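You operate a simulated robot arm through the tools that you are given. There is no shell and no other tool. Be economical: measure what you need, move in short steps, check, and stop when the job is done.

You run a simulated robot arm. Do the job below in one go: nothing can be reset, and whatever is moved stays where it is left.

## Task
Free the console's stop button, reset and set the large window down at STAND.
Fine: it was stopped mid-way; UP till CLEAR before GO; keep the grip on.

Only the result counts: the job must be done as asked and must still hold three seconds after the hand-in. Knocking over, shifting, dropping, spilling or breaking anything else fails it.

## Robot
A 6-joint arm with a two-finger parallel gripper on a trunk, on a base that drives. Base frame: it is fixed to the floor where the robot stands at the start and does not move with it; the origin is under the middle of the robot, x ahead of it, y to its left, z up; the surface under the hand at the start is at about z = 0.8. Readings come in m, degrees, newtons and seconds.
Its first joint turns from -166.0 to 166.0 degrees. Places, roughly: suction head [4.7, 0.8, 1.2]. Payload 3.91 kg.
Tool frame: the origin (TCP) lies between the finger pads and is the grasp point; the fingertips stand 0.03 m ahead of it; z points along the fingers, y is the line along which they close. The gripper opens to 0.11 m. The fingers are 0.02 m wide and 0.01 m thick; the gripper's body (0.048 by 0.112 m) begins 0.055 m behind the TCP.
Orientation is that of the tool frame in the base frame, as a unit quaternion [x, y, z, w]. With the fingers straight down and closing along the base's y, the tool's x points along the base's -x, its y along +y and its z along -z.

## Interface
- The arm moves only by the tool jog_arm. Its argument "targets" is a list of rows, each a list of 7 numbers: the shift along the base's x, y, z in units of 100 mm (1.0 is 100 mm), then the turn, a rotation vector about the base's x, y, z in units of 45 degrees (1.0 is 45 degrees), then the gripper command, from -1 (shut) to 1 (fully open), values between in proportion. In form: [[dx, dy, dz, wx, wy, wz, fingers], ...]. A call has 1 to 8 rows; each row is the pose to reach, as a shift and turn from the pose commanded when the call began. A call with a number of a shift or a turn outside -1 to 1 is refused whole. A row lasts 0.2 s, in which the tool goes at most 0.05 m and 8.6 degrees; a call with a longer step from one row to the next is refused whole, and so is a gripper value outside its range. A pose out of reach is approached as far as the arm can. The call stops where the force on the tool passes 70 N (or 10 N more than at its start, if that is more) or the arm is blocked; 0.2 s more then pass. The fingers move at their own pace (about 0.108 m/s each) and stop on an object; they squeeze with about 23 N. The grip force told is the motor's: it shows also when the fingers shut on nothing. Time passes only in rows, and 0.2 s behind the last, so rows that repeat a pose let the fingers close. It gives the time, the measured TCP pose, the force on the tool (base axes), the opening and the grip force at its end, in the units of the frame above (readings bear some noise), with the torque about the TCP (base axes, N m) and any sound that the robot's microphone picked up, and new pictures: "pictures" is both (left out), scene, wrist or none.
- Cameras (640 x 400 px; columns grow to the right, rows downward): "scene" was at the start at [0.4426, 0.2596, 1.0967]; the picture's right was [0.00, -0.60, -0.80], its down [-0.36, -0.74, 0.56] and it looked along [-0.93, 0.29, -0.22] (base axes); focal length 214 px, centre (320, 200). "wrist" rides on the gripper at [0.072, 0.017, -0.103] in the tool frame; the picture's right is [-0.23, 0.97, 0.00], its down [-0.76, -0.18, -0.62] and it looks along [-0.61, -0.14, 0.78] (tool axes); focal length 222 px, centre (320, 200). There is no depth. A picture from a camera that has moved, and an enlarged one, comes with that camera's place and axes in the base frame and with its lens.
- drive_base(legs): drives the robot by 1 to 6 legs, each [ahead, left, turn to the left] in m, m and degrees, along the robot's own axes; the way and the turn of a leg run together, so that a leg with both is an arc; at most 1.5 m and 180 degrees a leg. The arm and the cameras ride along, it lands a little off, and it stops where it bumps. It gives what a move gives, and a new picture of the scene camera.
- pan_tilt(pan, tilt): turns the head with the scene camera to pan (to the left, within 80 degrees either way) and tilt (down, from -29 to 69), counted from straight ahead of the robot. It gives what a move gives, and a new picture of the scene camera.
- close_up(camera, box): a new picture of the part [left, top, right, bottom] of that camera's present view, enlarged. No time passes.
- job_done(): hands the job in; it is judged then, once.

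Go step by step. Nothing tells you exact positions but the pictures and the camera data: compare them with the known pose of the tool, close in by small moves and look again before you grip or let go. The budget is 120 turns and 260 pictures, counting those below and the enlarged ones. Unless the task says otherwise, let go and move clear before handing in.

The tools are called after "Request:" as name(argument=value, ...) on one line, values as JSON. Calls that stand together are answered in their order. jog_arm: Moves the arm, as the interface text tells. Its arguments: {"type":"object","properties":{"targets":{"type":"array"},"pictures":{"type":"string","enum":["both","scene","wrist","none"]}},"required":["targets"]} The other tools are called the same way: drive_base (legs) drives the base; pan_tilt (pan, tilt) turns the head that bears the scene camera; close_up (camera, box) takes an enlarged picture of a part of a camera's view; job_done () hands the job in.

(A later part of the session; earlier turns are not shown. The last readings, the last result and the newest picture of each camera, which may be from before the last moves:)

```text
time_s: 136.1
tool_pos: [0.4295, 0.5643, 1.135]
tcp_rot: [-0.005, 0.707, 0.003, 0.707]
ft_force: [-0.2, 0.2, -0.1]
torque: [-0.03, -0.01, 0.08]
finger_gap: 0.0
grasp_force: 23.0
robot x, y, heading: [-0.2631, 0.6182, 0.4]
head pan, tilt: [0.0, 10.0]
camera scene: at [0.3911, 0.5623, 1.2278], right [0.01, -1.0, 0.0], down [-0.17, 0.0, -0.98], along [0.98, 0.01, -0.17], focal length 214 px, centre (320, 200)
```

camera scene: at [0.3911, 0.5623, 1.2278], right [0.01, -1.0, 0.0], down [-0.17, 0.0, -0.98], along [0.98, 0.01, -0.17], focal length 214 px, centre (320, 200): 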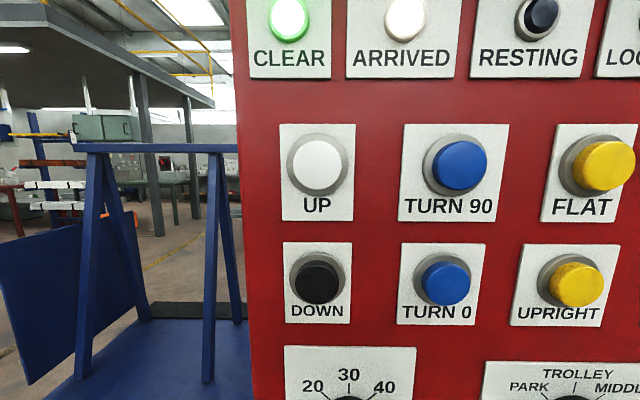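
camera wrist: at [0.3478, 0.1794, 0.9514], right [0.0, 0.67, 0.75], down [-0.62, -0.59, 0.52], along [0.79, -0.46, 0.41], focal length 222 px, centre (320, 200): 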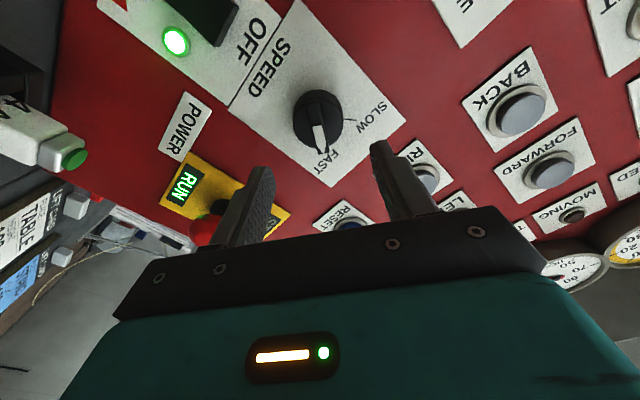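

Aligned with DOWN. First I'll pan the head toward the lamps and gauges, then press and hold.

Request:
pan_tilt(pan=-55, tilt=-15)

Request:
jog_arm(targets=[[0.4, 0, -0.03, 0, 0, 0, -1], [0.75, 0, -0.03, 0, 0, 0, -1], [0.9, 0, -0.03, 0, 0, 0, -1], [0.96, 0, -0.03, 0, 0, 0, -1], [0.96, 0, -0.03, 0, 0, 0, -1], [0.96, 0, -0.03, 0, 0, 0, -1]], pictures="scene")

```text
time_s: 137.3
tool_pos: [0.4294, 0.5653, 1.1339]
tcp_rot: [-0.006, 0.707, 0.004, 0.707]
ft_force: [-0.3, 0.3, 0.4]
torque: [-0.01, 0.02, 0.01]
finger_gap: 0.0001
grasp_force: 23.4
robot x, y, heading: [-0.2639, 0.617, 0.2]
head pan, tilt: [-55.0, -15.0]
camera scene: at [0.3454, 0.4959, 1.2666], right [-0.81, -0.58, 0.0], down [0.15, -0.21, -0.97], along [0.57, -0.78, 0.26], focal length 214 px, centre (320, 200)
```

scene: 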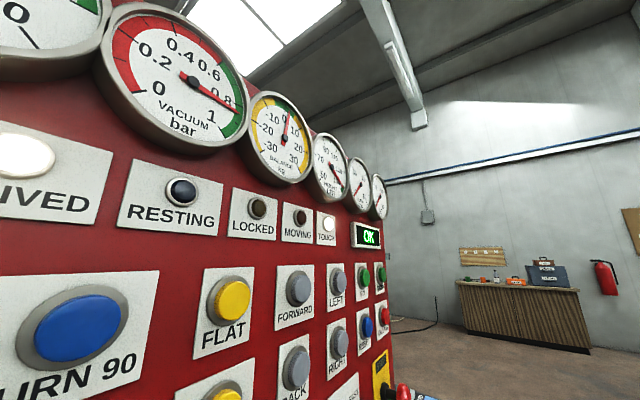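

```text
time_s: 138.7
tool_pos: [0.5237, 0.5628, 1.1311]
tcp_rot: [-0.007, 0.708, 0.004, 0.707]
ft_force: [-4.4, -1.0, 1.3]
torque: [0.01, -0.04, -0.04]
finger_gap: 0.0003
grasp_force: 23.1
robot x, y, heading: [-0.2635, 0.6184, 0.1]
head pan, tilt: [-55.0, -15.0]
heard: click
camera scene: at [0.439, 0.4949, 1.2647], right [-0.81, -0.58, 0.0], down [0.15, -0.21, -0.97], along [0.56, -0.78, 0.26], focal length 214 px, centre (320, 200)
```

scene: 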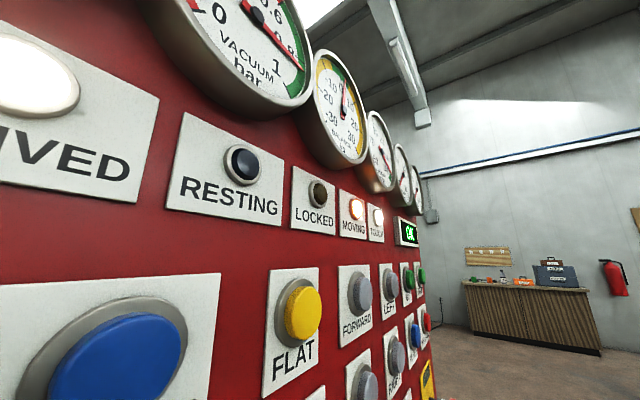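

It's moving down. I'll keep holding and check as I go.

Request:
jog_arm(targets=[[0.01, 0, 0, 0, 0, 0, -1], [0.01, 0, 0, 0, 0, 0, -1], [0.01, 0, 0, 0, 0, 0, -1], [0.01, 0, 0, 0, 0, 0, -1], [0.01, 0, 0, 0, 0, 0, -1], [0.01, 0, 0, 0, 0, 0, -1]], pictures="none")

Request:
close_up(camera="scene", box=[160, 50, 440, 240])

```text
time_s: 140.1
tool_pos: [0.5236, 0.5631, 1.131]
tcp_rot: [-0.006, 0.707, 0.004, 0.707]
ft_force: [-6.5, 0.6, 3.3]
torque: [-0.03, -0.07, -0.03]
finger_gap: 0.0002
grasp_force: 23.0
robot x, y, heading: [-0.2596, 0.6202, 0.2]
head pan, tilt: [-55.0, -15.0]
```

```text
2.11 times, centred on (300, 145) of scene
camera zoom: at [0.4398, 0.4949, 1.2642], right [-0.81, -0.58, 0.0], down [0.15, -0.21, -0.97], along [0.56, -0.78, 0.26], focal length 452 px, centre (362, 316)
```

zoom: 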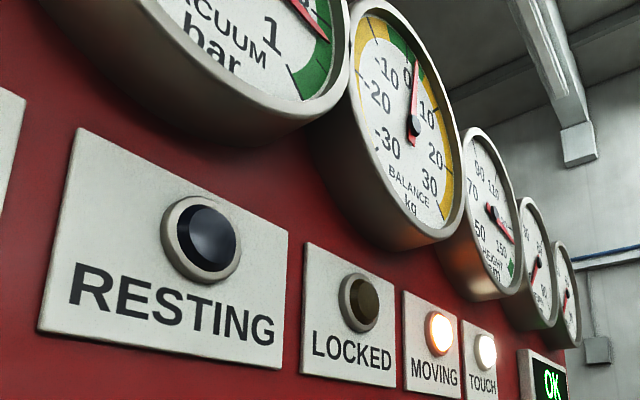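

Request:
jog_arm(targets=[[0, 0, 0, 0, 0, 0, -1], [0, 0, 0, 0, 0, 0, -1], [0, 0, 0, 0, 0, 0, -1], [0, 0, 0, 0, 0, 0, -1], [0, 0, 0, 0, 0, 0, -1], [0, 0, 0, 0, 0, 0, -1], [0, 0, 0, 0, 0, 0, -1]], pictures="none")

Request:
close_up(camera="scene", box=[220, 50, 440, 240])

```text
time_s: 141.7
tool_pos: [0.5241, 0.564, 1.1312]
tcp_rot: [-0.005, 0.708, 0.003, 0.707]
ft_force: [-6.6, 0.9, 0.0]
torque: [-0.02, -0.01, 0.04]
finger_gap: 0.0001
grasp_force: 23.5
robot x, y, heading: [-0.2642, 0.6181, 0.0]
head pan, tilt: [-55.0, -15.0]
```

```text
2.11 times, centred on (330, 145) of scene
camera zoom: at [0.4399, 0.4949, 1.2642], right [-0.81, -0.58, 0.0], down [0.15, -0.21, -0.97], along [0.56, -0.78, 0.26], focal length 452 px, centre (299, 316)
```

zoom: 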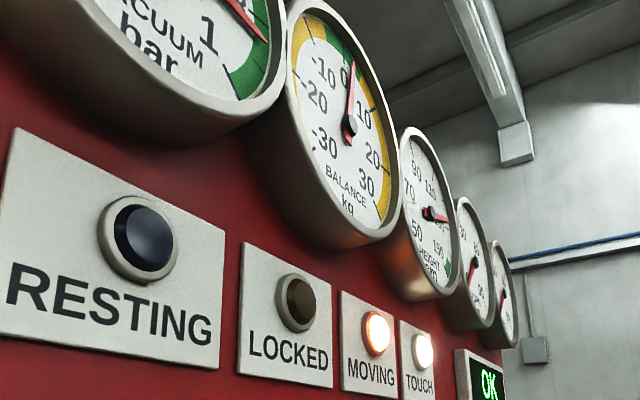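

Request:
jog_arm(targets=[[0, 0, 0, 0, 0, 0, -1], [0, 0, 0, 0, 0, 0, -1], [0, 0, 0, 0, 0, 0, -1], [0, 0, 0, 0, 0, 0, -1], [0, 0, 0, 0, 0, 0, -1], [0, 0, 0, 0, 0, 0, -1], [0, 0, 0, 0, 0, 0, -1]], pictures="none")

Request:
close_up(camera="scene", box=[220, 50, 440, 240])

```text
time_s: 143.3
tool_pos: [0.5232, 0.5644, 1.1308]
tcp_rot: [-0.005, 0.707, 0.003, 0.707]
ft_force: [-6.4, 0.2, -0.9]
torque: [0.0, 0.01, -0.02]
finger_gap: 0.0003
grasp_force: 23.1
robot x, y, heading: [-0.2613, 0.6149, -0.1]
head pan, tilt: [-55.0, -15.0]
```

```text
2.11 times, centred on (330, 145) of scene
camera zoom: at [0.4399, 0.4949, 1.2642], right [-0.81, -0.58, 0.0], down [0.15, -0.21, -0.97], along [0.56, -0.78, 0.26], focal length 452 px, centre (299, 316)
```

zoom: 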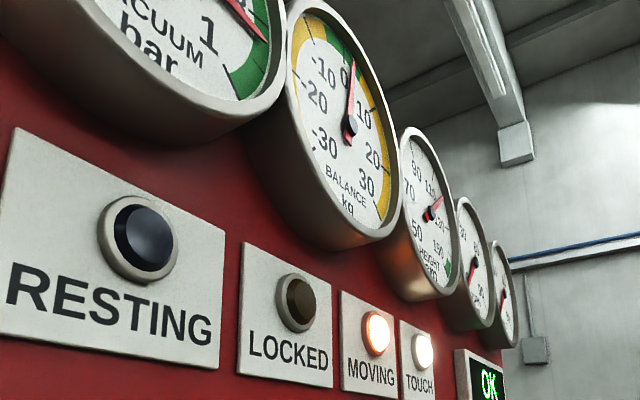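

Height is about 118. I'll pause here and check the alignment visually before the window enters the posts.

Request:
jog_arm(targets=[[-0.4, 0, 0, 0, 0, 0, -1], [-0.8, 0, 0, 0, 0, 0, -1], [-1, 0, 0, 0, 0, 0, -1]], pictures="none")

Request:
drive_base(legs=[[-0.17, 0, 0], [0, -1.4, 0]])

Request:
jog_arm(targets=[[0, 0, 0.45, 0, 0, 0, -1], [0, 0, 0.9, 0, 0, 0, -1], [0, 0, 1, 0, 0, 0, -1]], pictures="none")

Request:
jog_arm(targets=[[0, 0, 0.45, 0, 0, 0, -1], [0, 0, 0.9, 0, 0, 0, -1], [0, 0, 1, 0, 0, 0, -1]], pictures="none")

Request:
jog_arm(targets=[[0, 0, 0.45, 0, 0, 0, -1], [0, 0, 0.9, 0, 0, 0, -1], [0, 0, 1, 0, 0, 0, -1]], pictures="none")

Request:
pan_tilt(pan=12, tilt=10)

Request:
close_up(camera="scene", box=[270, 150, 370, 220])

```text
time_s: 144.1
tool_pos: [0.4244, 0.565, 1.1296]
tcp_rot: [-0.005, 0.708, 0.003, 0.706]
ft_force: [-0.1, 0.1, 0.4]
torque: [-0.01, -0.02, -0.01]
finger_gap: 0.0002
grasp_force: 22.9
robot x, y, heading: [-0.266, 0.6177, 0.0]
head pan, tilt: [-55.0, -15.0]
```

```text
time_s: 152.0
tool_pos: [0.2555, -0.8024, 1.1312]
tcp_rot: [-0.004, 0.708, 0.001, 0.707]
ft_force: [-0.8, 0.0, 1.1]
torque: [-0.01, -0.02, -0.01]
finger_gap: 0.0001
grasp_force: 23.3
robot x, y, heading: [-0.4327, -0.748, -0.3]
head pan, tilt: [-55.0, -15.0]
camera scene: at [0.1711, -0.8709, 1.2635], right [-0.81, -0.58, 0.0], down [0.15, -0.21, -0.97], along [0.56, -0.79, 0.26], focal length 214 px, centre (320, 200)
```

scene: 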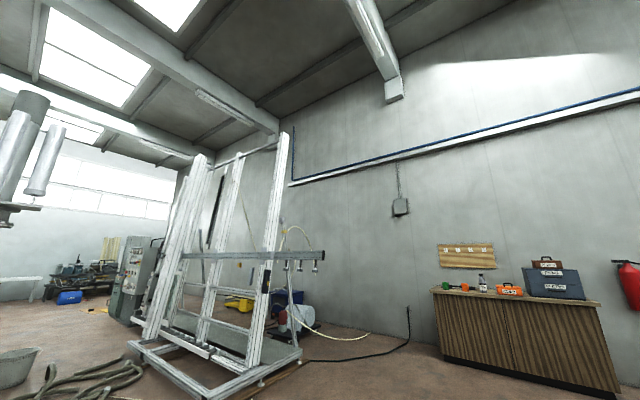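

```text
time_s: 152.8
tool_pos: [0.2542, -0.8031, 1.2324]
tcp_rot: [-0.003, 0.707, 0.001, 0.707]
ft_force: [-0.8, 0.2, 0.2]
torque: [0.02, -0.01, -0.03]
finger_gap: 0.0
grasp_force: 23.4
robot x, y, heading: [-0.429, -0.7464, -0.3]
head pan, tilt: [-55.0, -15.0]
```

```text
time_s: 153.6
tool_pos: [0.2567, -0.802, 1.3307]
tcp_rot: [-0.003, 0.707, 0.001, 0.707]
ft_force: [-0.3, 0.6, -0.5]
torque: [0.0, -0.02, 0.01]
finger_gap: 0.0
grasp_force: 22.5
robot x, y, heading: [-0.4295, -0.7464, -0.3]
head pan, tilt: [-55.0, -15.0]
```

```text
time_s: 154.4
tool_pos: [0.2556, -0.8012, 1.4313]
tcp_rot: [-0.003, 0.708, 0.002, 0.707]
ft_force: [-0.3, 0.2, 0.9]
torque: [0.0, 0.04, -0.02]
finger_gap: 0.0001
grasp_force: 23.2
robot x, y, heading: [-0.4288, -0.7441, -0.4]
head pan, tilt: [-55.0, -15.0]
```

```text
time_s: 155.8
tool_pos: [0.2548, -0.8012, 1.4298]
tcp_rot: [-0.003, 0.708, 0.001, 0.707]
ft_force: [0.0, -0.4, 0.2]
torque: [0.01, -0.01, 0.05]
finger_gap: 0.0003
grasp_force: 23.8
robot x, y, heading: [-0.4316, -0.745, 0.1]
head pan, tilt: [12.0, 10.0]
camera scene: at [0.215, -0.784, 1.5247], right [0.21, -0.98, 0.0], down [-0.17, -0.04, -0.98], along [0.96, 0.21, -0.17], focal length 214 px, centre (320, 200)
```

scene: 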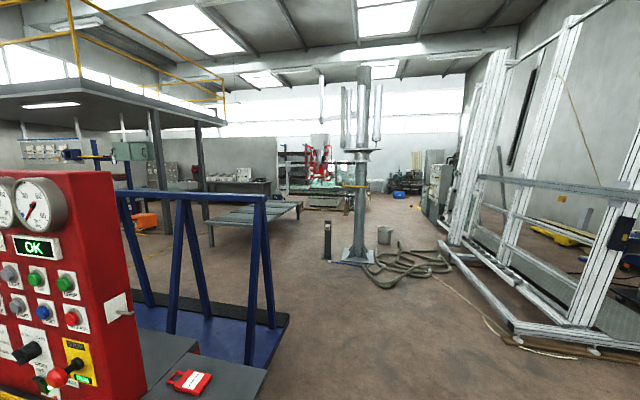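

```text
5.71 times, centred on (320, 185) of scene
camera zoom: at [0.215, -0.784, 1.5247], right [0.21, -0.98, 0.0], down [-0.17, -0.04, -0.98], along [0.96, 0.21, -0.17], focal length 1226 px, centre (320, 286)
```

zoom: 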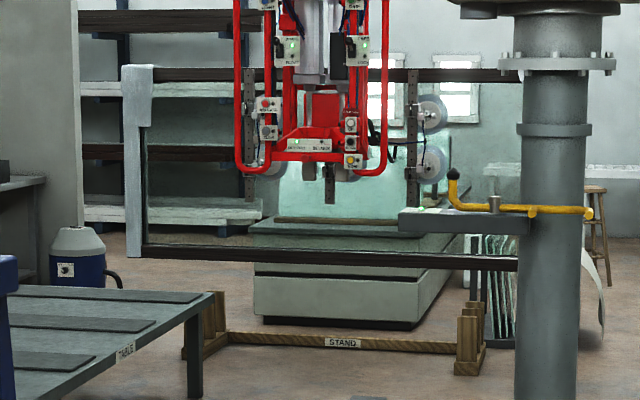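

The window is well lowered, but its depth relative to the blocks is uncertain by a few decimetres. I'll drive to a spot with a better side angle before going on.

Request:
drive_base(legs=[[0, -0.85, 0], [1.5, 0, 0]])

Request:
pan_tilt(pan=25, tilt=10)

Request:
close_up(camera="scene", box=[240, 140, 380, 230])

```text
time_s: 167.2
tool_pos: [1.7446, -1.627, 1.4305]
tcp_rot: [-0.007, 0.708, 0.005, 0.707]
ft_force: [-0.4, 0.9, -0.6]
torque: [0.05, -0.02, 0.01]
finger_gap: 0.0
grasp_force: 23.0
robot x, y, heading: [1.0551, -1.5783, 0.7]
head pan, tilt: [12.0, 10.0]
camera scene: at [1.704, -1.6112, 1.5248], right [0.23, -0.97, 0.0], down [-0.17, -0.04, -0.98], along [0.96, 0.22, -0.18], focal length 214 px, centre (320, 200)
```

scene: 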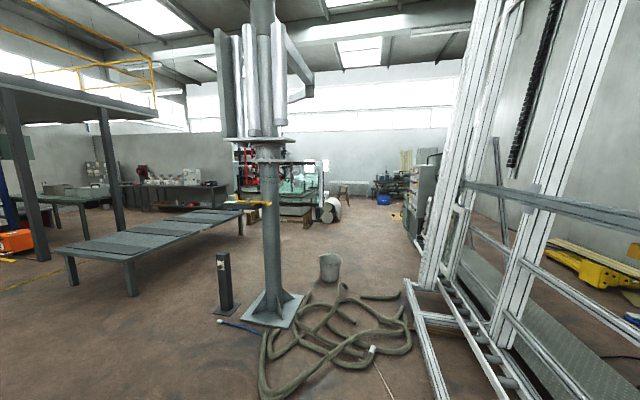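

```text
time_s: 168.0
tool_pos: [1.744, -1.6281, 1.4309]
tcp_rot: [-0.008, 0.708, 0.005, 0.707]
ft_force: [0.1, 0.3, -1.0]
torque: [0.03, 0.01, 0.02]
finger_gap: 0.0
grasp_force: 22.5
robot x, y, heading: [1.0578, -1.5817, 0.4]
head pan, tilt: [25.0, 10.0]
camera scene: at [1.6971, -1.5914, 1.5247], right [0.44, -0.9, 0.0], down [-0.16, -0.08, -0.98], along [0.88, 0.43, -0.18], focal length 214 px, centre (320, 200)
```

scene: 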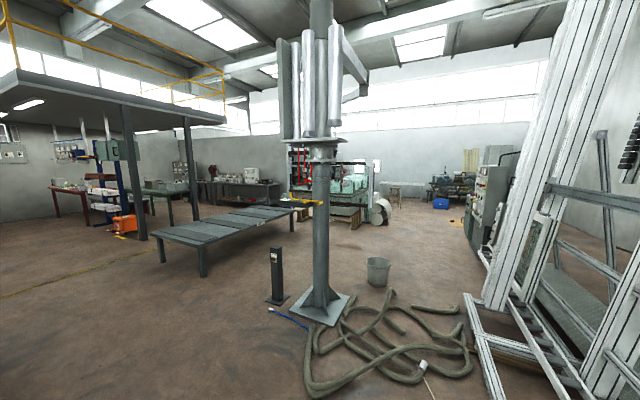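

```text
4.44 times, centred on (310, 185) of scene
camera zoom: at [1.6971, -1.5914, 1.5247], right [0.44, -0.9, 0.0], down [-0.16, -0.08, -0.98], along [0.88, 0.43, -0.18], focal length 953 px, centre (364, 267)
```

zoom: 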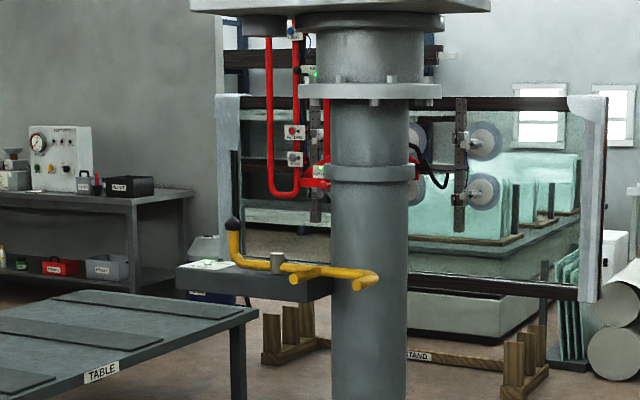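

I still can't tell whether the window is over the blocks. I'll thread in closer, between the pedestal and the table, for a decisive look.

Request:
drive_base(legs=[[0, 0.62, 0], [1.22, 0, 0]])

Request:
pan_tilt(pan=45, tilt=25)

```text
time_s: 177.2
tool_pos: [2.9622, -1.0331, 1.4303]
tcp_rot: [0.001, 0.707, -0.002, 0.707]
ft_force: [-0.8, 0.0, 0.0]
torque: [-0.01, 0.03, 0.0]
finger_gap: 0.0001
grasp_force: 23.3
robot x, y, heading: [2.2732, -0.9708, -0.8]
head pan, tilt: [25.0, 10.0]
camera scene: at [2.9152, -0.9964, 1.5247], right [0.42, -0.91, 0.0], down [-0.16, -0.08, -0.98], along [0.89, 0.41, -0.18], focal length 214 px, centre (320, 200)
```

scene: 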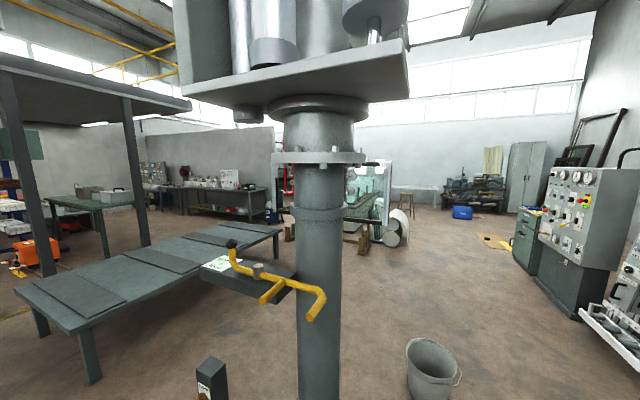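

```text
time_s: 178.0
tool_pos: [2.9617, -1.0349, 1.4299]
tcp_rot: [0.0, 0.708, -0.003, 0.706]
ft_force: [-0.3, 0.6, 0.5]
torque: [0.02, 0.0, -0.01]
finger_gap: 0.0001
grasp_force: 23.1
robot x, y, heading: [2.2757, -0.9708, -0.6]
head pan, tilt: [45.0, 25.0]
camera scene: at [2.8963, -0.9706, 1.5003], right [0.7, -0.71, 0.0], down [-0.3, -0.3, -0.91], along [0.64, 0.64, -0.42], focal length 214 px, centre (320, 200)
```

scene: 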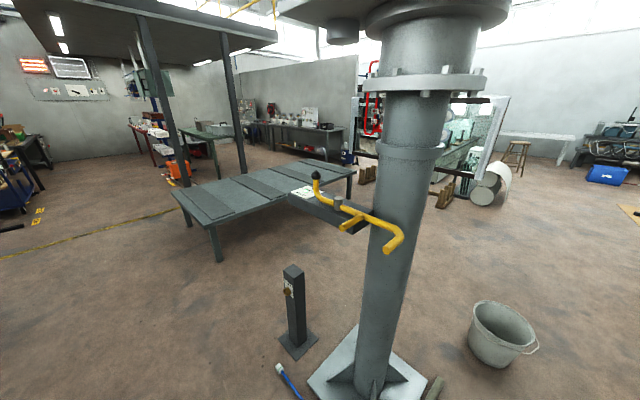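

Request:
close_up(camera="scene", box=[430, 80, 530, 220])

Request:
close_up(camera="scene", box=[340, 80, 400, 200])

```text
2.86 times, centred on (480, 150) of scene
camera zoom: at [2.8963, -0.9706, 1.5003], right [0.7, -0.71, 0.0], down [-0.3, -0.3, -0.91], along [0.64, 0.64, -0.42], focal length 613 px, centre (-137, 343)
```

zoom: 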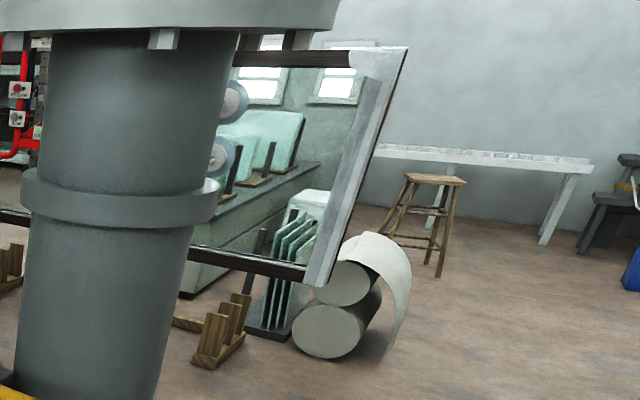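

```text
3.33 times, centred on (370, 140) of scene
camera zoom: at [2.8963, -0.9706, 1.5003], right [0.7, -0.71, 0.0], down [-0.3, -0.3, -0.91], along [0.64, 0.64, -0.42], focal length 715 px, centre (153, 400)
```

zoom: 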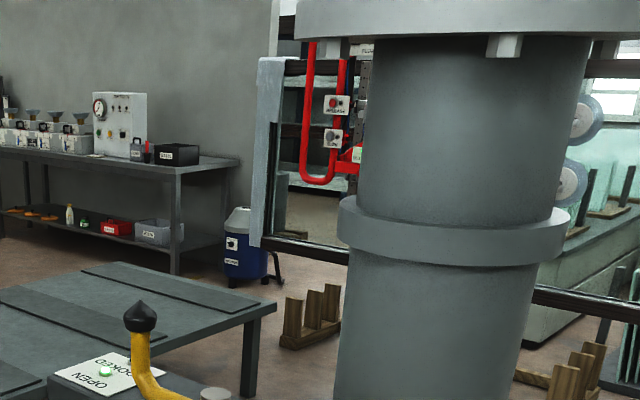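

The right block is at x≈6.25–6.88 and the window plane at about 6.2–6.3, which is borderline. I'll go in closer through the gap at y≈0.3.

Request:
drive_base(legs=[[0, 1.26, 0.7], [0.7, 0, 0]])

Request:
pan_tilt(pan=0, tilt=20)

```text
time_s: 187.8
tool_pos: [3.6734, 0.2167, 1.4298]
tcp_rot: [-0.003, 0.708, 0.001, 0.707]
ft_force: [0.2, -0.2, 1.0]
torque: [0.01, -0.01, 0.01]
finger_gap: 0.0002
grasp_force: 23.0
robot x, y, heading: [2.9854, 0.2729, -0.3]
head pan, tilt: [45.0, 25.0]
camera scene: at [3.6068, 0.2793, 1.5003], right [0.71, -0.7, 0.0], down [-0.3, -0.3, -0.91], along [0.64, 0.64, -0.42], focal length 214 px, centre (320, 200)
```

scene: 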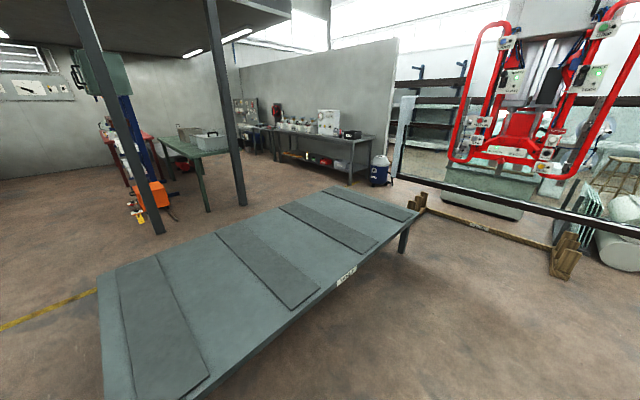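

```text
time_s: 188.9
tool_pos: [3.6725, 0.2169, 1.4306]
tcp_rot: [-0.002, 0.708, 0.0, 0.707]
ft_force: [-1.1, 0.2, 0.3]
torque: [0.01, 0.01, 0.0]
finger_gap: 0.0001
grasp_force: 23.3
robot x, y, heading: [2.9883, 0.278, -0.4]
head pan, tilt: [0.0, 20.0]
camera scene: at [3.635, 0.2143, 1.5085], right [0.0, -1.0, 0.0], down [-0.34, 0.0, -0.94], along [0.94, 0.0, -0.34], focal length 214 px, centre (320, 200)
```

scene: 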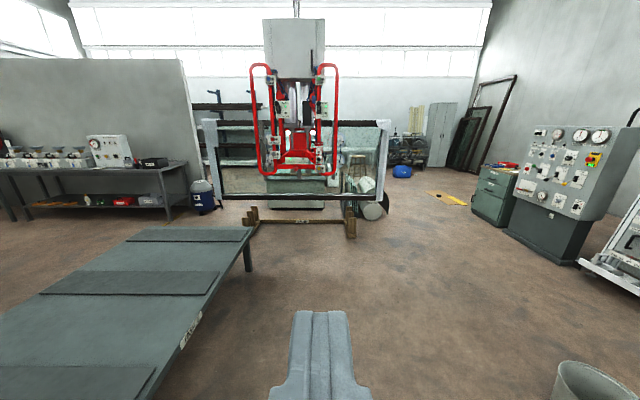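

There's free floor to the right, so I'll drive round to a real side view of the stand.

Request:
drive_base(legs=[[1.3, 0, 0], [0, -1.5, 0.4], [0.9, 0, 0]])

Request:
pan_tilt(pan=70, tilt=25)

```text
time_s: 199.8
tool_pos: [4.9437, -0.7864, 1.4302]
tcp_rot: [0.011, 0.708, -0.012, 0.706]
ft_force: [-0.7, -0.1, 0.0]
torque: [0.0, 0.0, -0.02]
finger_gap: 0.0
grasp_force: 23.2
robot x, y, heading: [4.2579, -0.7055, -2.7]
head pan, tilt: [0.0, 20.0]
stopped in leg 2: the robot was blocked; the commanded pose is now the measured one
camera scene: at [4.906, -0.7872, 1.5082], right [-0.04, -1.0, 0.0], down [-0.34, 0.01, -0.94], along [0.94, -0.03, -0.34], focal length 214 px, centre (320, 200)
```

scene: 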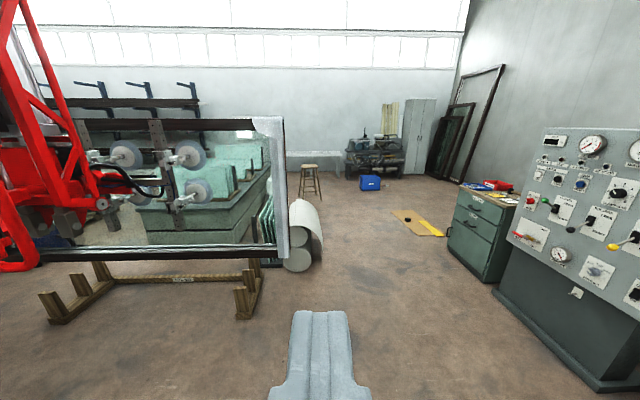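

```text
time_s: 201.2
tool_pos: [4.9435, -0.7862, 1.4302]
tcp_rot: [0.012, 0.708, -0.014, 0.706]
ft_force: [-0.2, -0.7, 0.3]
torque: [0.0, 0.03, 0.0]
finger_gap: 0.0
grasp_force: 23.3
robot x, y, heading: [4.2602, -0.6986, -2.3]
head pan, tilt: [70.0, 25.0]
camera scene: at [4.8473, -0.6985, 1.5002], right [0.93, -0.38, 0.0], down [-0.16, -0.39, -0.91], along [0.34, 0.84, -0.42], focal length 214 px, centre (320, 200)
```

scene: 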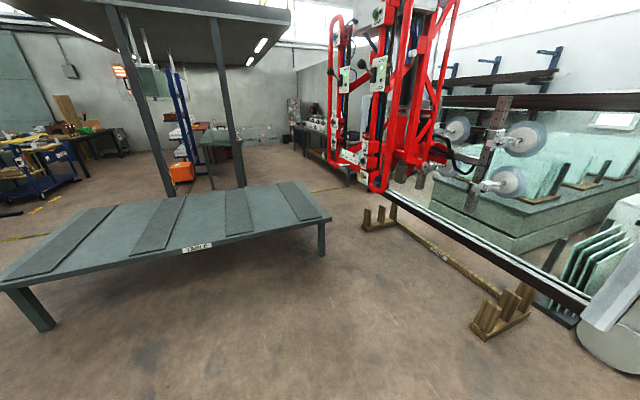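

The base stopped against something, probably the bucket, but this view is already good. I'll zoom on the stand and the window's lower edge.

Request:
close_up(camera="scene", box=[440, 200, 640, 360])

Request:
close_up(camera="scene", box=[340, 160, 480, 270])

Request:
pan_tilt(pan=-75, tilt=60)

```text
2.50 times, centred on (540, 280) of scene
camera zoom: at [4.8473, -0.6985, 1.5002], right [0.93, -0.38, 0.0], down [-0.16, -0.39, -0.91], along [0.34, 0.84, -0.42], focal length 536 px, centre (-230, 0)
```

zoom: 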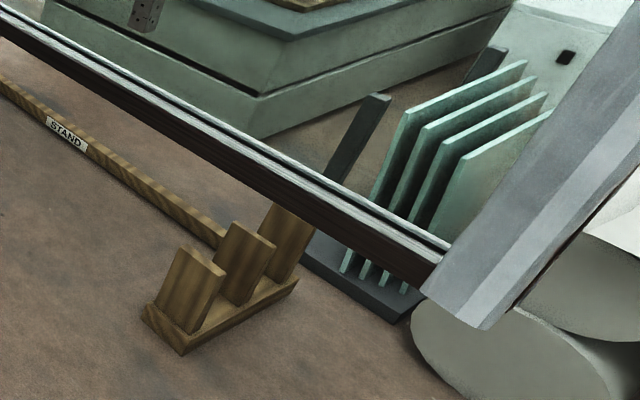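

```text
3.64 times, centred on (410, 215) of scene
camera zoom: at [4.8473, -0.6985, 1.5002], right [0.93, -0.38, 0.0], down [-0.16, -0.39, -0.91], along [0.34, 0.84, -0.42], focal length 780 px, centre (-7, 146)
```

zoom: 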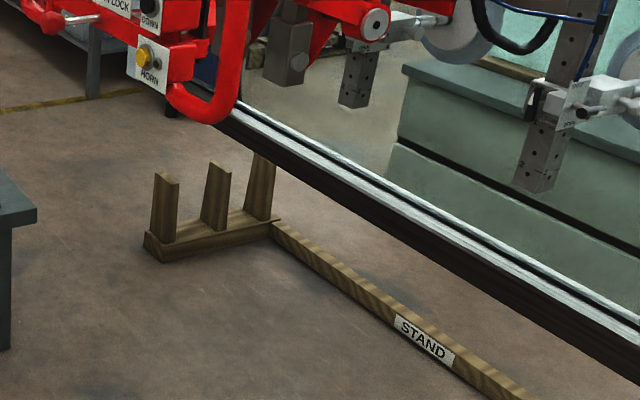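

```text
time_s: 203.5
tool_pos: [4.9438, -0.7854, 1.4309]
tcp_rot: [0.013, 0.707, -0.013, 0.707]
ft_force: [0.3, 1.1, 0.2]
torque: [0.0, 0.02, 0.02]
finger_gap: 0.0
grasp_force: 23.3
robot x, y, heading: [4.2605, -0.7016, -2.4]
head pan, tilt: [-75.0, 60.0]
camera scene: at [4.8276, -0.8489, 1.4505], right [-0.97, -0.22, 0.0], down [-0.2, 0.84, -0.5], along [0.11, -0.49, -0.87], focal length 214 px, centre (320, 200)
```

scene: 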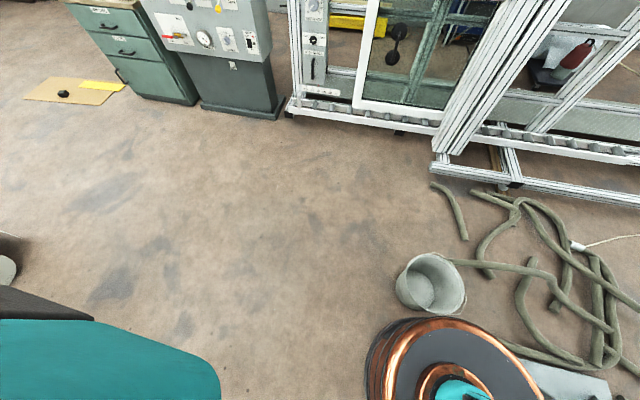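

The bucket is still standing where it was. The window plane looks to be in or near the front slot, so I'll line the camera up end-on with the frame to be sure.

Request:
drive_base(legs=[[0.6, 0, 2.4], [0, -0.8, 0], [0.92, 0, 0]])

Request:
pan_tilt(pan=78, tilt=20)

```text
time_s: 215.1
tool_pos: [6.447, -1.5766, 1.4294]
tcp_rot: [-0.003, 0.707, 0.002, 0.707]
ft_force: [-0.2, -0.4, -0.6]
torque: [0.01, -0.02, 0.02]
finger_gap: 0.0003
grasp_force: 23.4
robot x, y, heading: [5.7605, -1.5209, -0.2]
head pan, tilt: [-75.0, 60.0]
camera scene: at [6.3339, -1.643, 1.4505], right [-0.96, -0.27, 0.0], down [-0.23, 0.83, -0.5], along [0.13, -0.48, -0.87], focal length 214 px, centre (320, 200)
```

scene: 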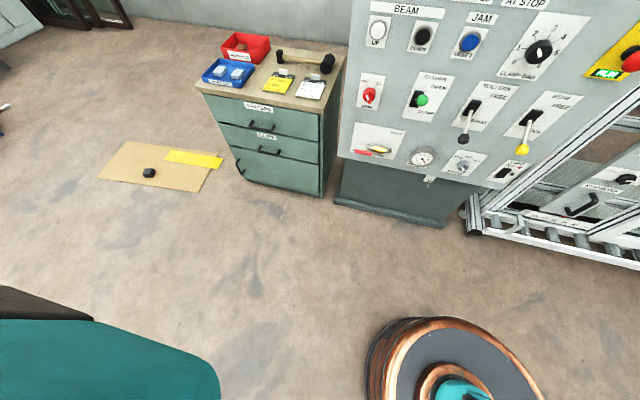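

```text
time_s: 217.5
tool_pos: [6.4475, -1.5752, 1.4293]
tcp_rot: [-0.003, 0.708, 0.002, 0.706]
ft_force: [0.6, 0.4, -0.3]
torque: [0.01, 0.03, 0.02]
finger_gap: 0.0001
grasp_force: 23.3
robot x, y, heading: [5.7655, -1.518, -0.3]
head pan, tilt: [78.0, 20.0]
camera scene: at [6.3349, -1.4874, 1.5083], right [0.98, -0.2, 0.0], down [-0.07, -0.34, -0.94], along [0.19, 0.92, -0.34], focal length 214 px, centre (320, 200)
```

scene: 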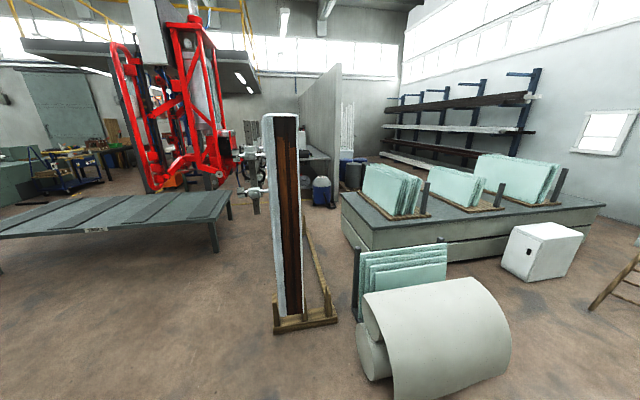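

Perfect end-on view. I'll zoom in on the frame's lower end and the block.

Request:
close_up(camera="scene", box=[230, 240, 370, 340])

Request:
close_up(camera="scene", box=[220, 100, 360, 340])

```text
4.00 times, centred on (300, 290) of scene
camera zoom: at [6.3349, -1.4874, 1.5083], right [0.98, -0.2, 0.0], down [-0.07, -0.34, -0.94], along [0.19, 0.92, -0.34], focal length 858 px, centre (400, -160)
```

zoom: 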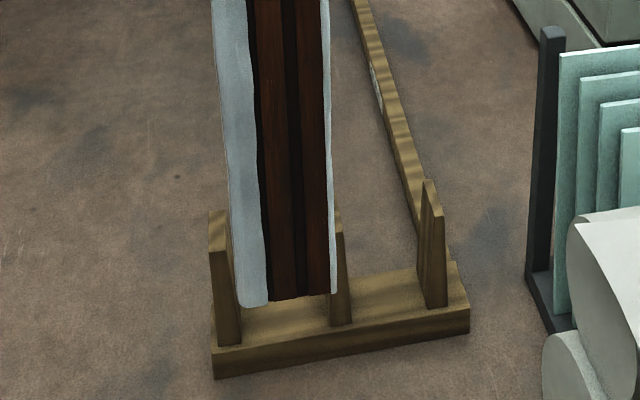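

```text
1.67 times, centred on (290, 220) of scene
camera zoom: at [6.3349, -1.4874, 1.5083], right [0.98, -0.2, 0.0], down [-0.07, -0.34, -0.94], along [0.19, 0.92, -0.34], focal length 358 px, centre (370, 167)
```

zoom: 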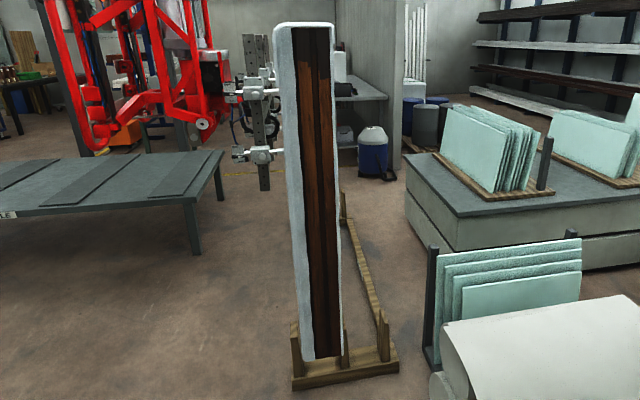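

The frame (x 6.30–6.43) is centred in the front slot (6.29–6.45), so it's right above the stand. I'll drive back to the console the way I came.

Request:
drive_base(legs=[[-0.9, 0, 0], [0, 1.1, 0], [0, 0.7, 0]])

```text
time_s: 230.1
tool_pos: [5.5261, 0.0654, 1.4303]
tcp_rot: [-0.004, 0.707, 0.001, 0.707]
ft_force: [1.0, -16.2, 4.3]
torque: [0.11, 0.11, 0.29]
finger_gap: 0.0
grasp_force: 22.8
robot x, y, heading: [4.8393, 0.1206, 0.1]
head pan, tilt: [78.0, 20.0]
stopped in leg 3: the force on the tool passed its limit at 87 N (the readings are from after the stop); the commanded pose is now the measured one
camera scene: at [5.4133, 0.1536, 1.5081], right [0.98, -0.2, 0.0], down [-0.07, -0.34, -0.94], along [0.19, 0.92, -0.34], focal length 214 px, centre (320, 200)
```

scene: 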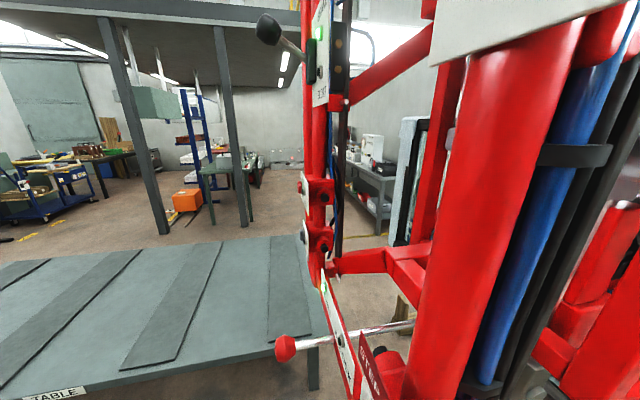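

The hand touched the lifter's handle, because I hadn't backed up far enough. I'll withdraw gently to the right, then back.

Request:
drive_base(legs=[[0, -0.15, 0], [-0.55, 0, 0]])

Request:
pan_tilt(pan=20, tilt=10)

```text
time_s: 234.2
tool_pos: [4.9658, -0.0781, 1.4295]
tcp_rot: [-0.01, 0.707, 0.008, 0.707]
ft_force: [-0.9, 0.8, -0.9]
torque: [0.02, 0.02, 0.01]
finger_gap: 0.0
grasp_force: 22.9
robot x, y, heading: [4.279, -0.0367, 1.4]
head pan, tilt: [78.0, 20.0]
camera scene: at [4.8519, 0.0093, 1.5079], right [0.98, -0.18, 0.0], down [-0.06, -0.34, -0.94], along [0.17, 0.92, -0.35], focal length 214 px, centre (320, 200)
```

scene: 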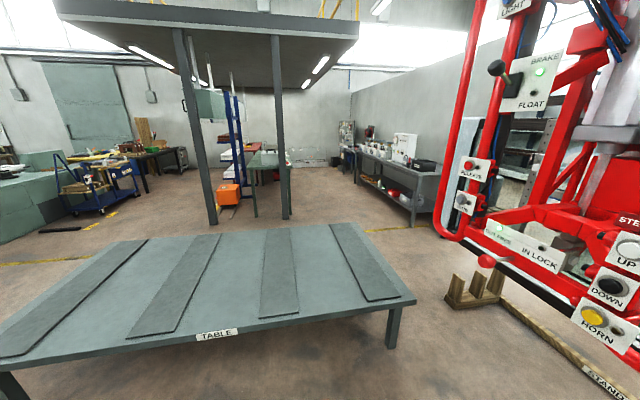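

```text
time_s: 235.5
tool_pos: [4.9652, -0.0776, 1.4306]
tcp_rot: [-0.011, 0.707, 0.007, 0.707]
ft_force: [0.4, 0.0, -0.3]
torque: [-0.02, 0.01, 0.02]
finger_gap: 0.0
grasp_force: 23.1
robot x, y, heading: [4.2749, -0.0348, 1.1]
head pan, tilt: [20.0, 10.0]
camera scene: at [4.9214, -0.0482, 1.5244], right [0.37, -0.93, 0.0], down [-0.16, -0.07, -0.98], along [0.92, 0.36, -0.18], focal length 214 px, centre (320, 200)
```

scene: 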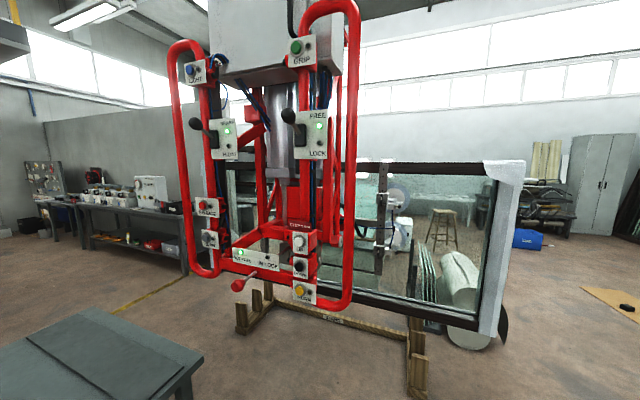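

I'll check that the window hasn't rotated from the touch.

Request:
close_up(camera="scene", box=[320, 240, 540, 370])

Request:
close_up(camera="scene", box=[200, 200, 380, 340])

```text
2.91 times, centred on (430, 305) of scene
camera zoom: at [4.9214, -0.0482, 1.5244], right [0.37, -0.93, 0.0], down [-0.16, -0.07, -0.98], along [0.92, 0.36, -0.18], focal length 624 px, centre (0, -106)
```

zoom: 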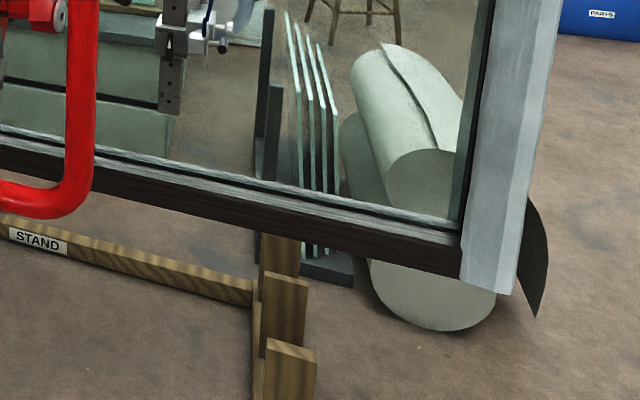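

```text
2.86 times, centred on (290, 270) of scene
camera zoom: at [4.9214, -0.0482, 1.5244], right [0.37, -0.93, 0.0], down [-0.16, -0.07, -0.98], along [0.92, 0.36, -0.18], focal length 613 px, centre (406, 0)
```

zoom: 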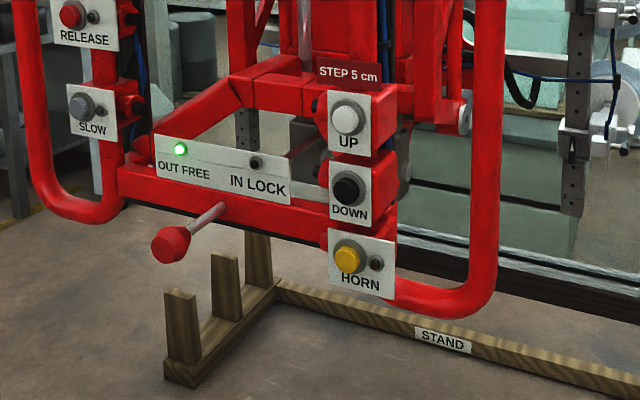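

No rotation: the window is still parallel to the rest. Continuing back.

Request:
drive_base(legs=[[0, 0.31, -1.2], [-1.3, 0, 0]])

```text
time_s: 243.9
tool_pos: [3.624, 0.2193, 1.43]
tcp_rot: [-0.01, 0.707, 0.007, 0.707]
ft_force: [-0.8, -0.2, -1.0]
torque: [-0.05, 0.0, -0.01]
finger_gap: 0.0
grasp_force: 22.9
robot x, y, heading: [2.9373, 0.2641, 1.0]
head pan, tilt: [20.0, 10.0]
camera scene: at [3.5793, 0.247, 1.5244], right [0.36, -0.93, 0.0], down [-0.16, -0.07, -0.98], along [0.92, 0.36, -0.18], focal length 214 px, centre (320, 200)
```

scene: 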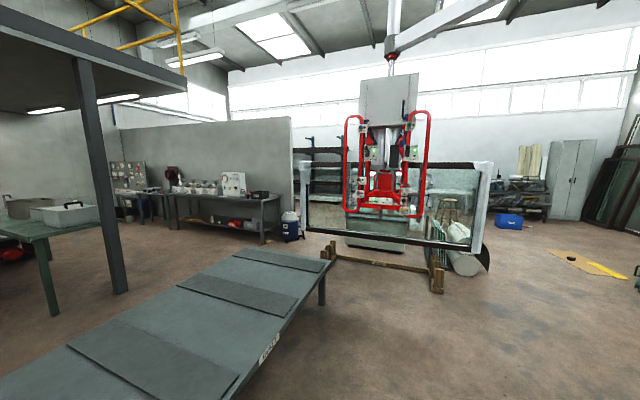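

Request:
drive_base(legs=[[-0.64, 0, -1], [0, -1.24, 0], [-1.24, 0, 0]])

```text
time_s: 259.0
tool_pos: [1.7668, -1.0274, 1.4309]
tcp_rot: [-0.008, 0.707, 0.005, 0.707]
ft_force: [0.6, -0.1, -0.4]
torque: [0.0, -0.05, -0.03]
finger_gap: 0.0
grasp_force: 23.0
robot x, y, heading: [1.0765, -0.9789, 0.9]
head pan, tilt: [20.0, 10.0]
camera scene: at [1.7225, -0.9991, 1.5243], right [0.36, -0.93, 0.0], down [-0.16, -0.07, -0.98], along [0.92, 0.35, -0.18], focal length 214 px, centre (320, 200)
```

scene: 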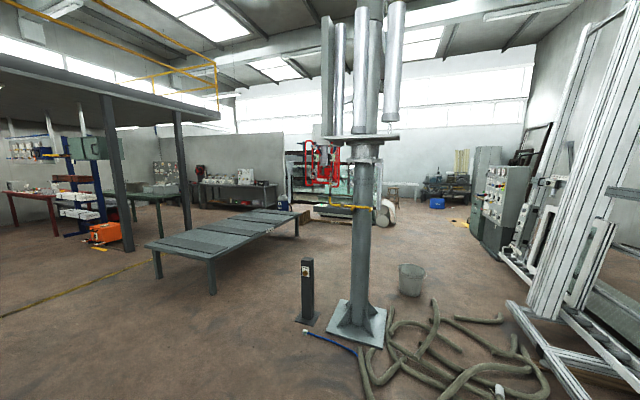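

Request:
drive_base(legs=[[-1.5, 0, -0.8], [0, 1.5, 0], [0, 0.1, 0]])

Request:
jog_arm(targets=[[0, 0, -0.45, 0, 0, 0, -1], [0, 0, -0.9, 0, 0, 0, -1], [0, 0, -1, 0, 0, 0, -1]], pictures="none")

Request:
jog_arm(targets=[[0, 0, -0.45, 0, 0, 0, -1], [0, 0, -0.9, 0, 0, 0, -1], [0, 0, -1, 0, 0, 0, -1]], pictures="none")

Request:
jog_arm(targets=[[0, 0, -0.45, 0, 0, 0, -1], [0, 0, -0.9, 0, 0, 0, -1], [0, 0, -0.98, 0, 0, 0, -1]], pictures="none")

Request:
pan_tilt(pan=0, tilt=0)

```text
time_s: 274.1
tool_pos: [0.2033, 0.5189, 1.4303]
tcp_rot: [-0.016, 0.707, 0.013, 0.707]
ft_force: [0.8, 0.2, -0.8]
torque: [-0.03, -0.01, 0.0]
finger_gap: 0.0
grasp_force: 23.5
robot x, y, heading: [-0.4842, 0.55, 2.3]
head pan, tilt: [20.0, 10.0]
camera scene: at [0.1574, 0.546, 1.5243], right [0.38, -0.92, 0.0], down [-0.16, -0.07, -0.98], along [0.91, 0.37, -0.18], focal length 214 px, centre (320, 200)
```

scene: 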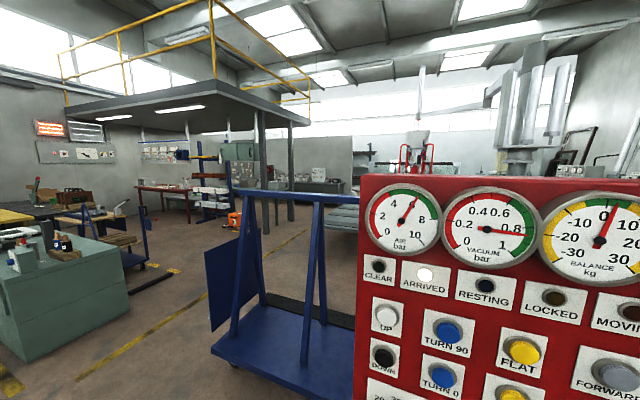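

```text
time_s: 274.9
tool_pos: [0.203, 0.5175, 1.3304]
tcp_rot: [-0.015, 0.707, 0.012, 0.707]
ft_force: [-0.1, 0.8, 0.9]
torque: [-0.01, 0.01, -0.04]
finger_gap: 0.0
grasp_force: 22.8
robot x, y, heading: [-0.4845, 0.5501, 2.3]
head pan, tilt: [20.0, 10.0]
```

```text
time_s: 275.7
tool_pos: [0.2025, 0.5197, 1.2307]
tcp_rot: [-0.016, 0.707, 0.014, 0.707]
ft_force: [0.2, 0.6, -0.2]
torque: [0.03, -0.03, -0.01]
finger_gap: 0.0001
grasp_force: 22.9
robot x, y, heading: [-0.4844, 0.5508, 2.1]
head pan, tilt: [20.0, 10.0]
```

```text
time_s: 276.5
tool_pos: [0.2026, 0.5163, 1.1322]
tcp_rot: [-0.015, 0.707, 0.013, 0.707]
ft_force: [0.6, -0.1, -0.4]
torque: [-0.03, 0.02, 0.0]
finger_gap: 0.0
grasp_force: 22.6
robot x, y, heading: [-0.4883, 0.5482, 2.2]
head pan, tilt: [20.0, 10.0]
```

```text
time_s: 277.4
tool_pos: [0.2016, 0.517, 1.1319]
tcp_rot: [-0.015, 0.707, 0.013, 0.707]
ft_force: [-1.2, 0.2, -0.3]
torque: [0.02, 0.02, 0.03]
finger_gap: 0.0
grasp_force: 23.2
robot x, y, heading: [-0.488, 0.55, 2.3]
head pan, tilt: [0.0, 0.0]
camera scene: at [0.1614, 0.5133, 1.2424], right [0.04, -1.0, 0.0], down [0.0, 0.0, -1.0], along [1.0, 0.04, 0.0], focal length 214 px, centre (320, 200)
```

scene: 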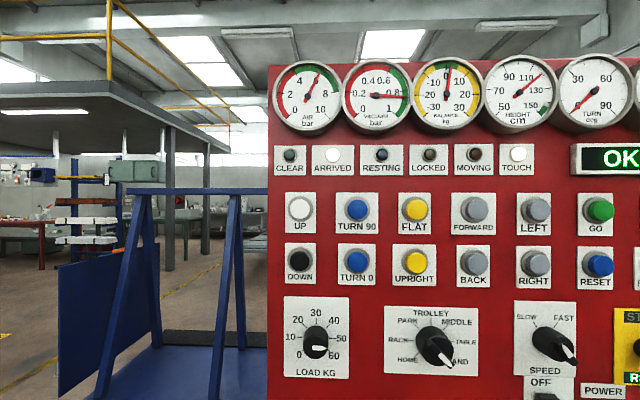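

ARRIVED is still lit, the display says OK and height is about 119. I'll square up to the panel and return to DOWN.

Request:
drive_base(legs=[[0, 0, -2.2], [0.225, 0.073, 0]])

```text
time_s: 279.5
tool_pos: [0.4249, 0.5624, 1.1332]
tcp_rot: [-0.002, 0.707, 0.001, 0.707]
ft_force: [0.9, -0.2, 0.6]
torque: [-0.02, 0.04, 0.01]
finger_gap: 0.0001
grasp_force: 22.9
robot x, y, heading: [-0.2601, 0.6227, 0.1]
head pan, tilt: [0.0, 0.0]
camera scene: at [0.3845, 0.5604, 1.2424], right [0.0, -1.0, 0.0], down [0.0, 0.0, -1.0], along [1.0, 0.0, 0.0], focal length 214 px, centre (320, 200)
```

scene: 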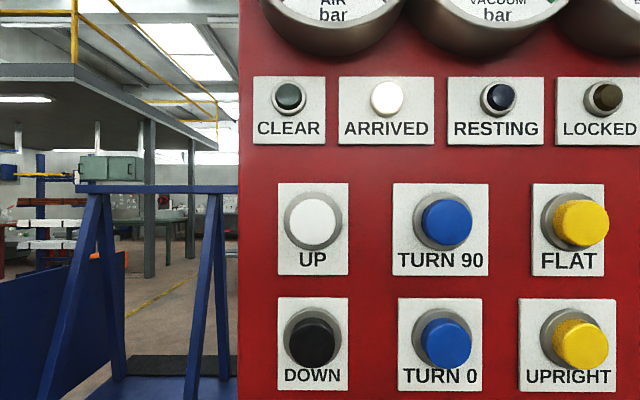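

Request:
pan_tilt(pan=-55, tilt=-15)

Request:
jog_arm(targets=[[0.4, 0, -0.02, 0, 0, 0, -1], [0.75, 0, -0.02, 0, 0, 0, -1], [0.93, 0, -0.02, 0, 0, 0, -1], [0.995, 0, -0.02, 0, 0, 0, -1], [0.995, 0, -0.02, 0, 0, 0, -1], [0.995, 0, -0.02, 0, 0, 0, -1], [0.995, 0, -0.02, 0, 0, 0, -1], [0.995, 0, -0.02, 0, 0, 0, -1]], pictures="none")

Request:
close_up(camera="scene", box=[220, 50, 440, 240])

```text
time_s: 280.7
tool_pos: [0.4261, 0.5625, 1.1325]
tcp_rot: [-0.002, 0.707, 0.0, 0.707]
ft_force: [0.6, 0.1, 0.7]
torque: [0.01, 0.04, 0.01]
finger_gap: 0.0001
grasp_force: 22.8
robot x, y, heading: [-0.2628, 0.6192, -0.0]
head pan, tilt: [-55.0, -15.0]
camera scene: at [0.3408, 0.4945, 1.265], right [-0.82, -0.58, 0.0], down [0.15, -0.21, -0.97], along [0.56, -0.79, 0.26], focal length 214 px, centre (320, 200)
```

scene: 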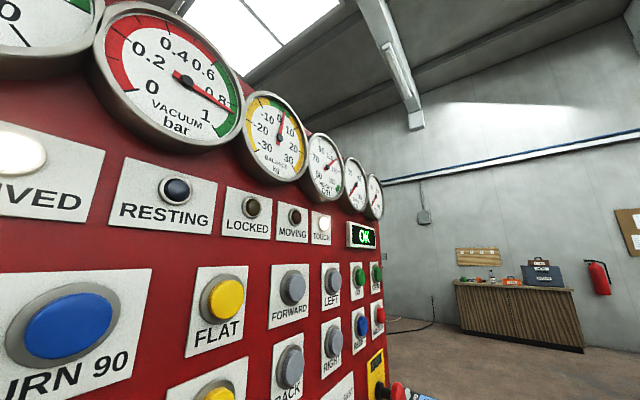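

```text
time_s: 282.5
tool_pos: [0.5239, 0.5622, 1.1294]
tcp_rot: [-0.001, 0.707, -0.001, 0.707]
ft_force: [-12.8, 0.8, -2.0]
torque: [-0.04, 0.1, 0.01]
finger_gap: 0.0
grasp_force: 23.1
robot x, y, heading: [-0.2625, 0.6203, 0.1]
head pan, tilt: [-55.0, -15.0]
heard: click
```

```text
2.11 times, centred on (330, 145) of scene
camera zoom: at [0.4397, 0.4947, 1.2636], right [-0.82, -0.58, 0.0], down [0.15, -0.22, -0.97], along [0.56, -0.79, 0.26], focal length 452 px, centre (299, 316)
```

zoom: 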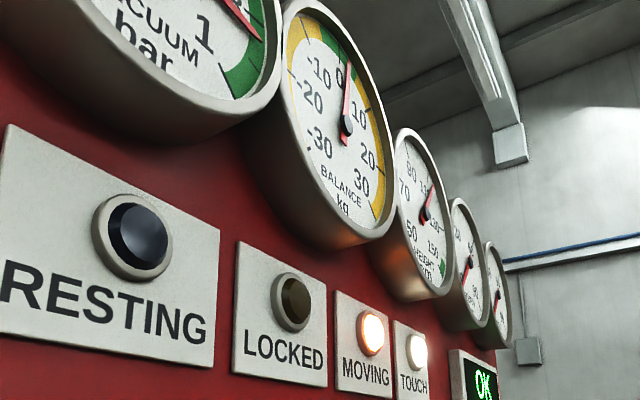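

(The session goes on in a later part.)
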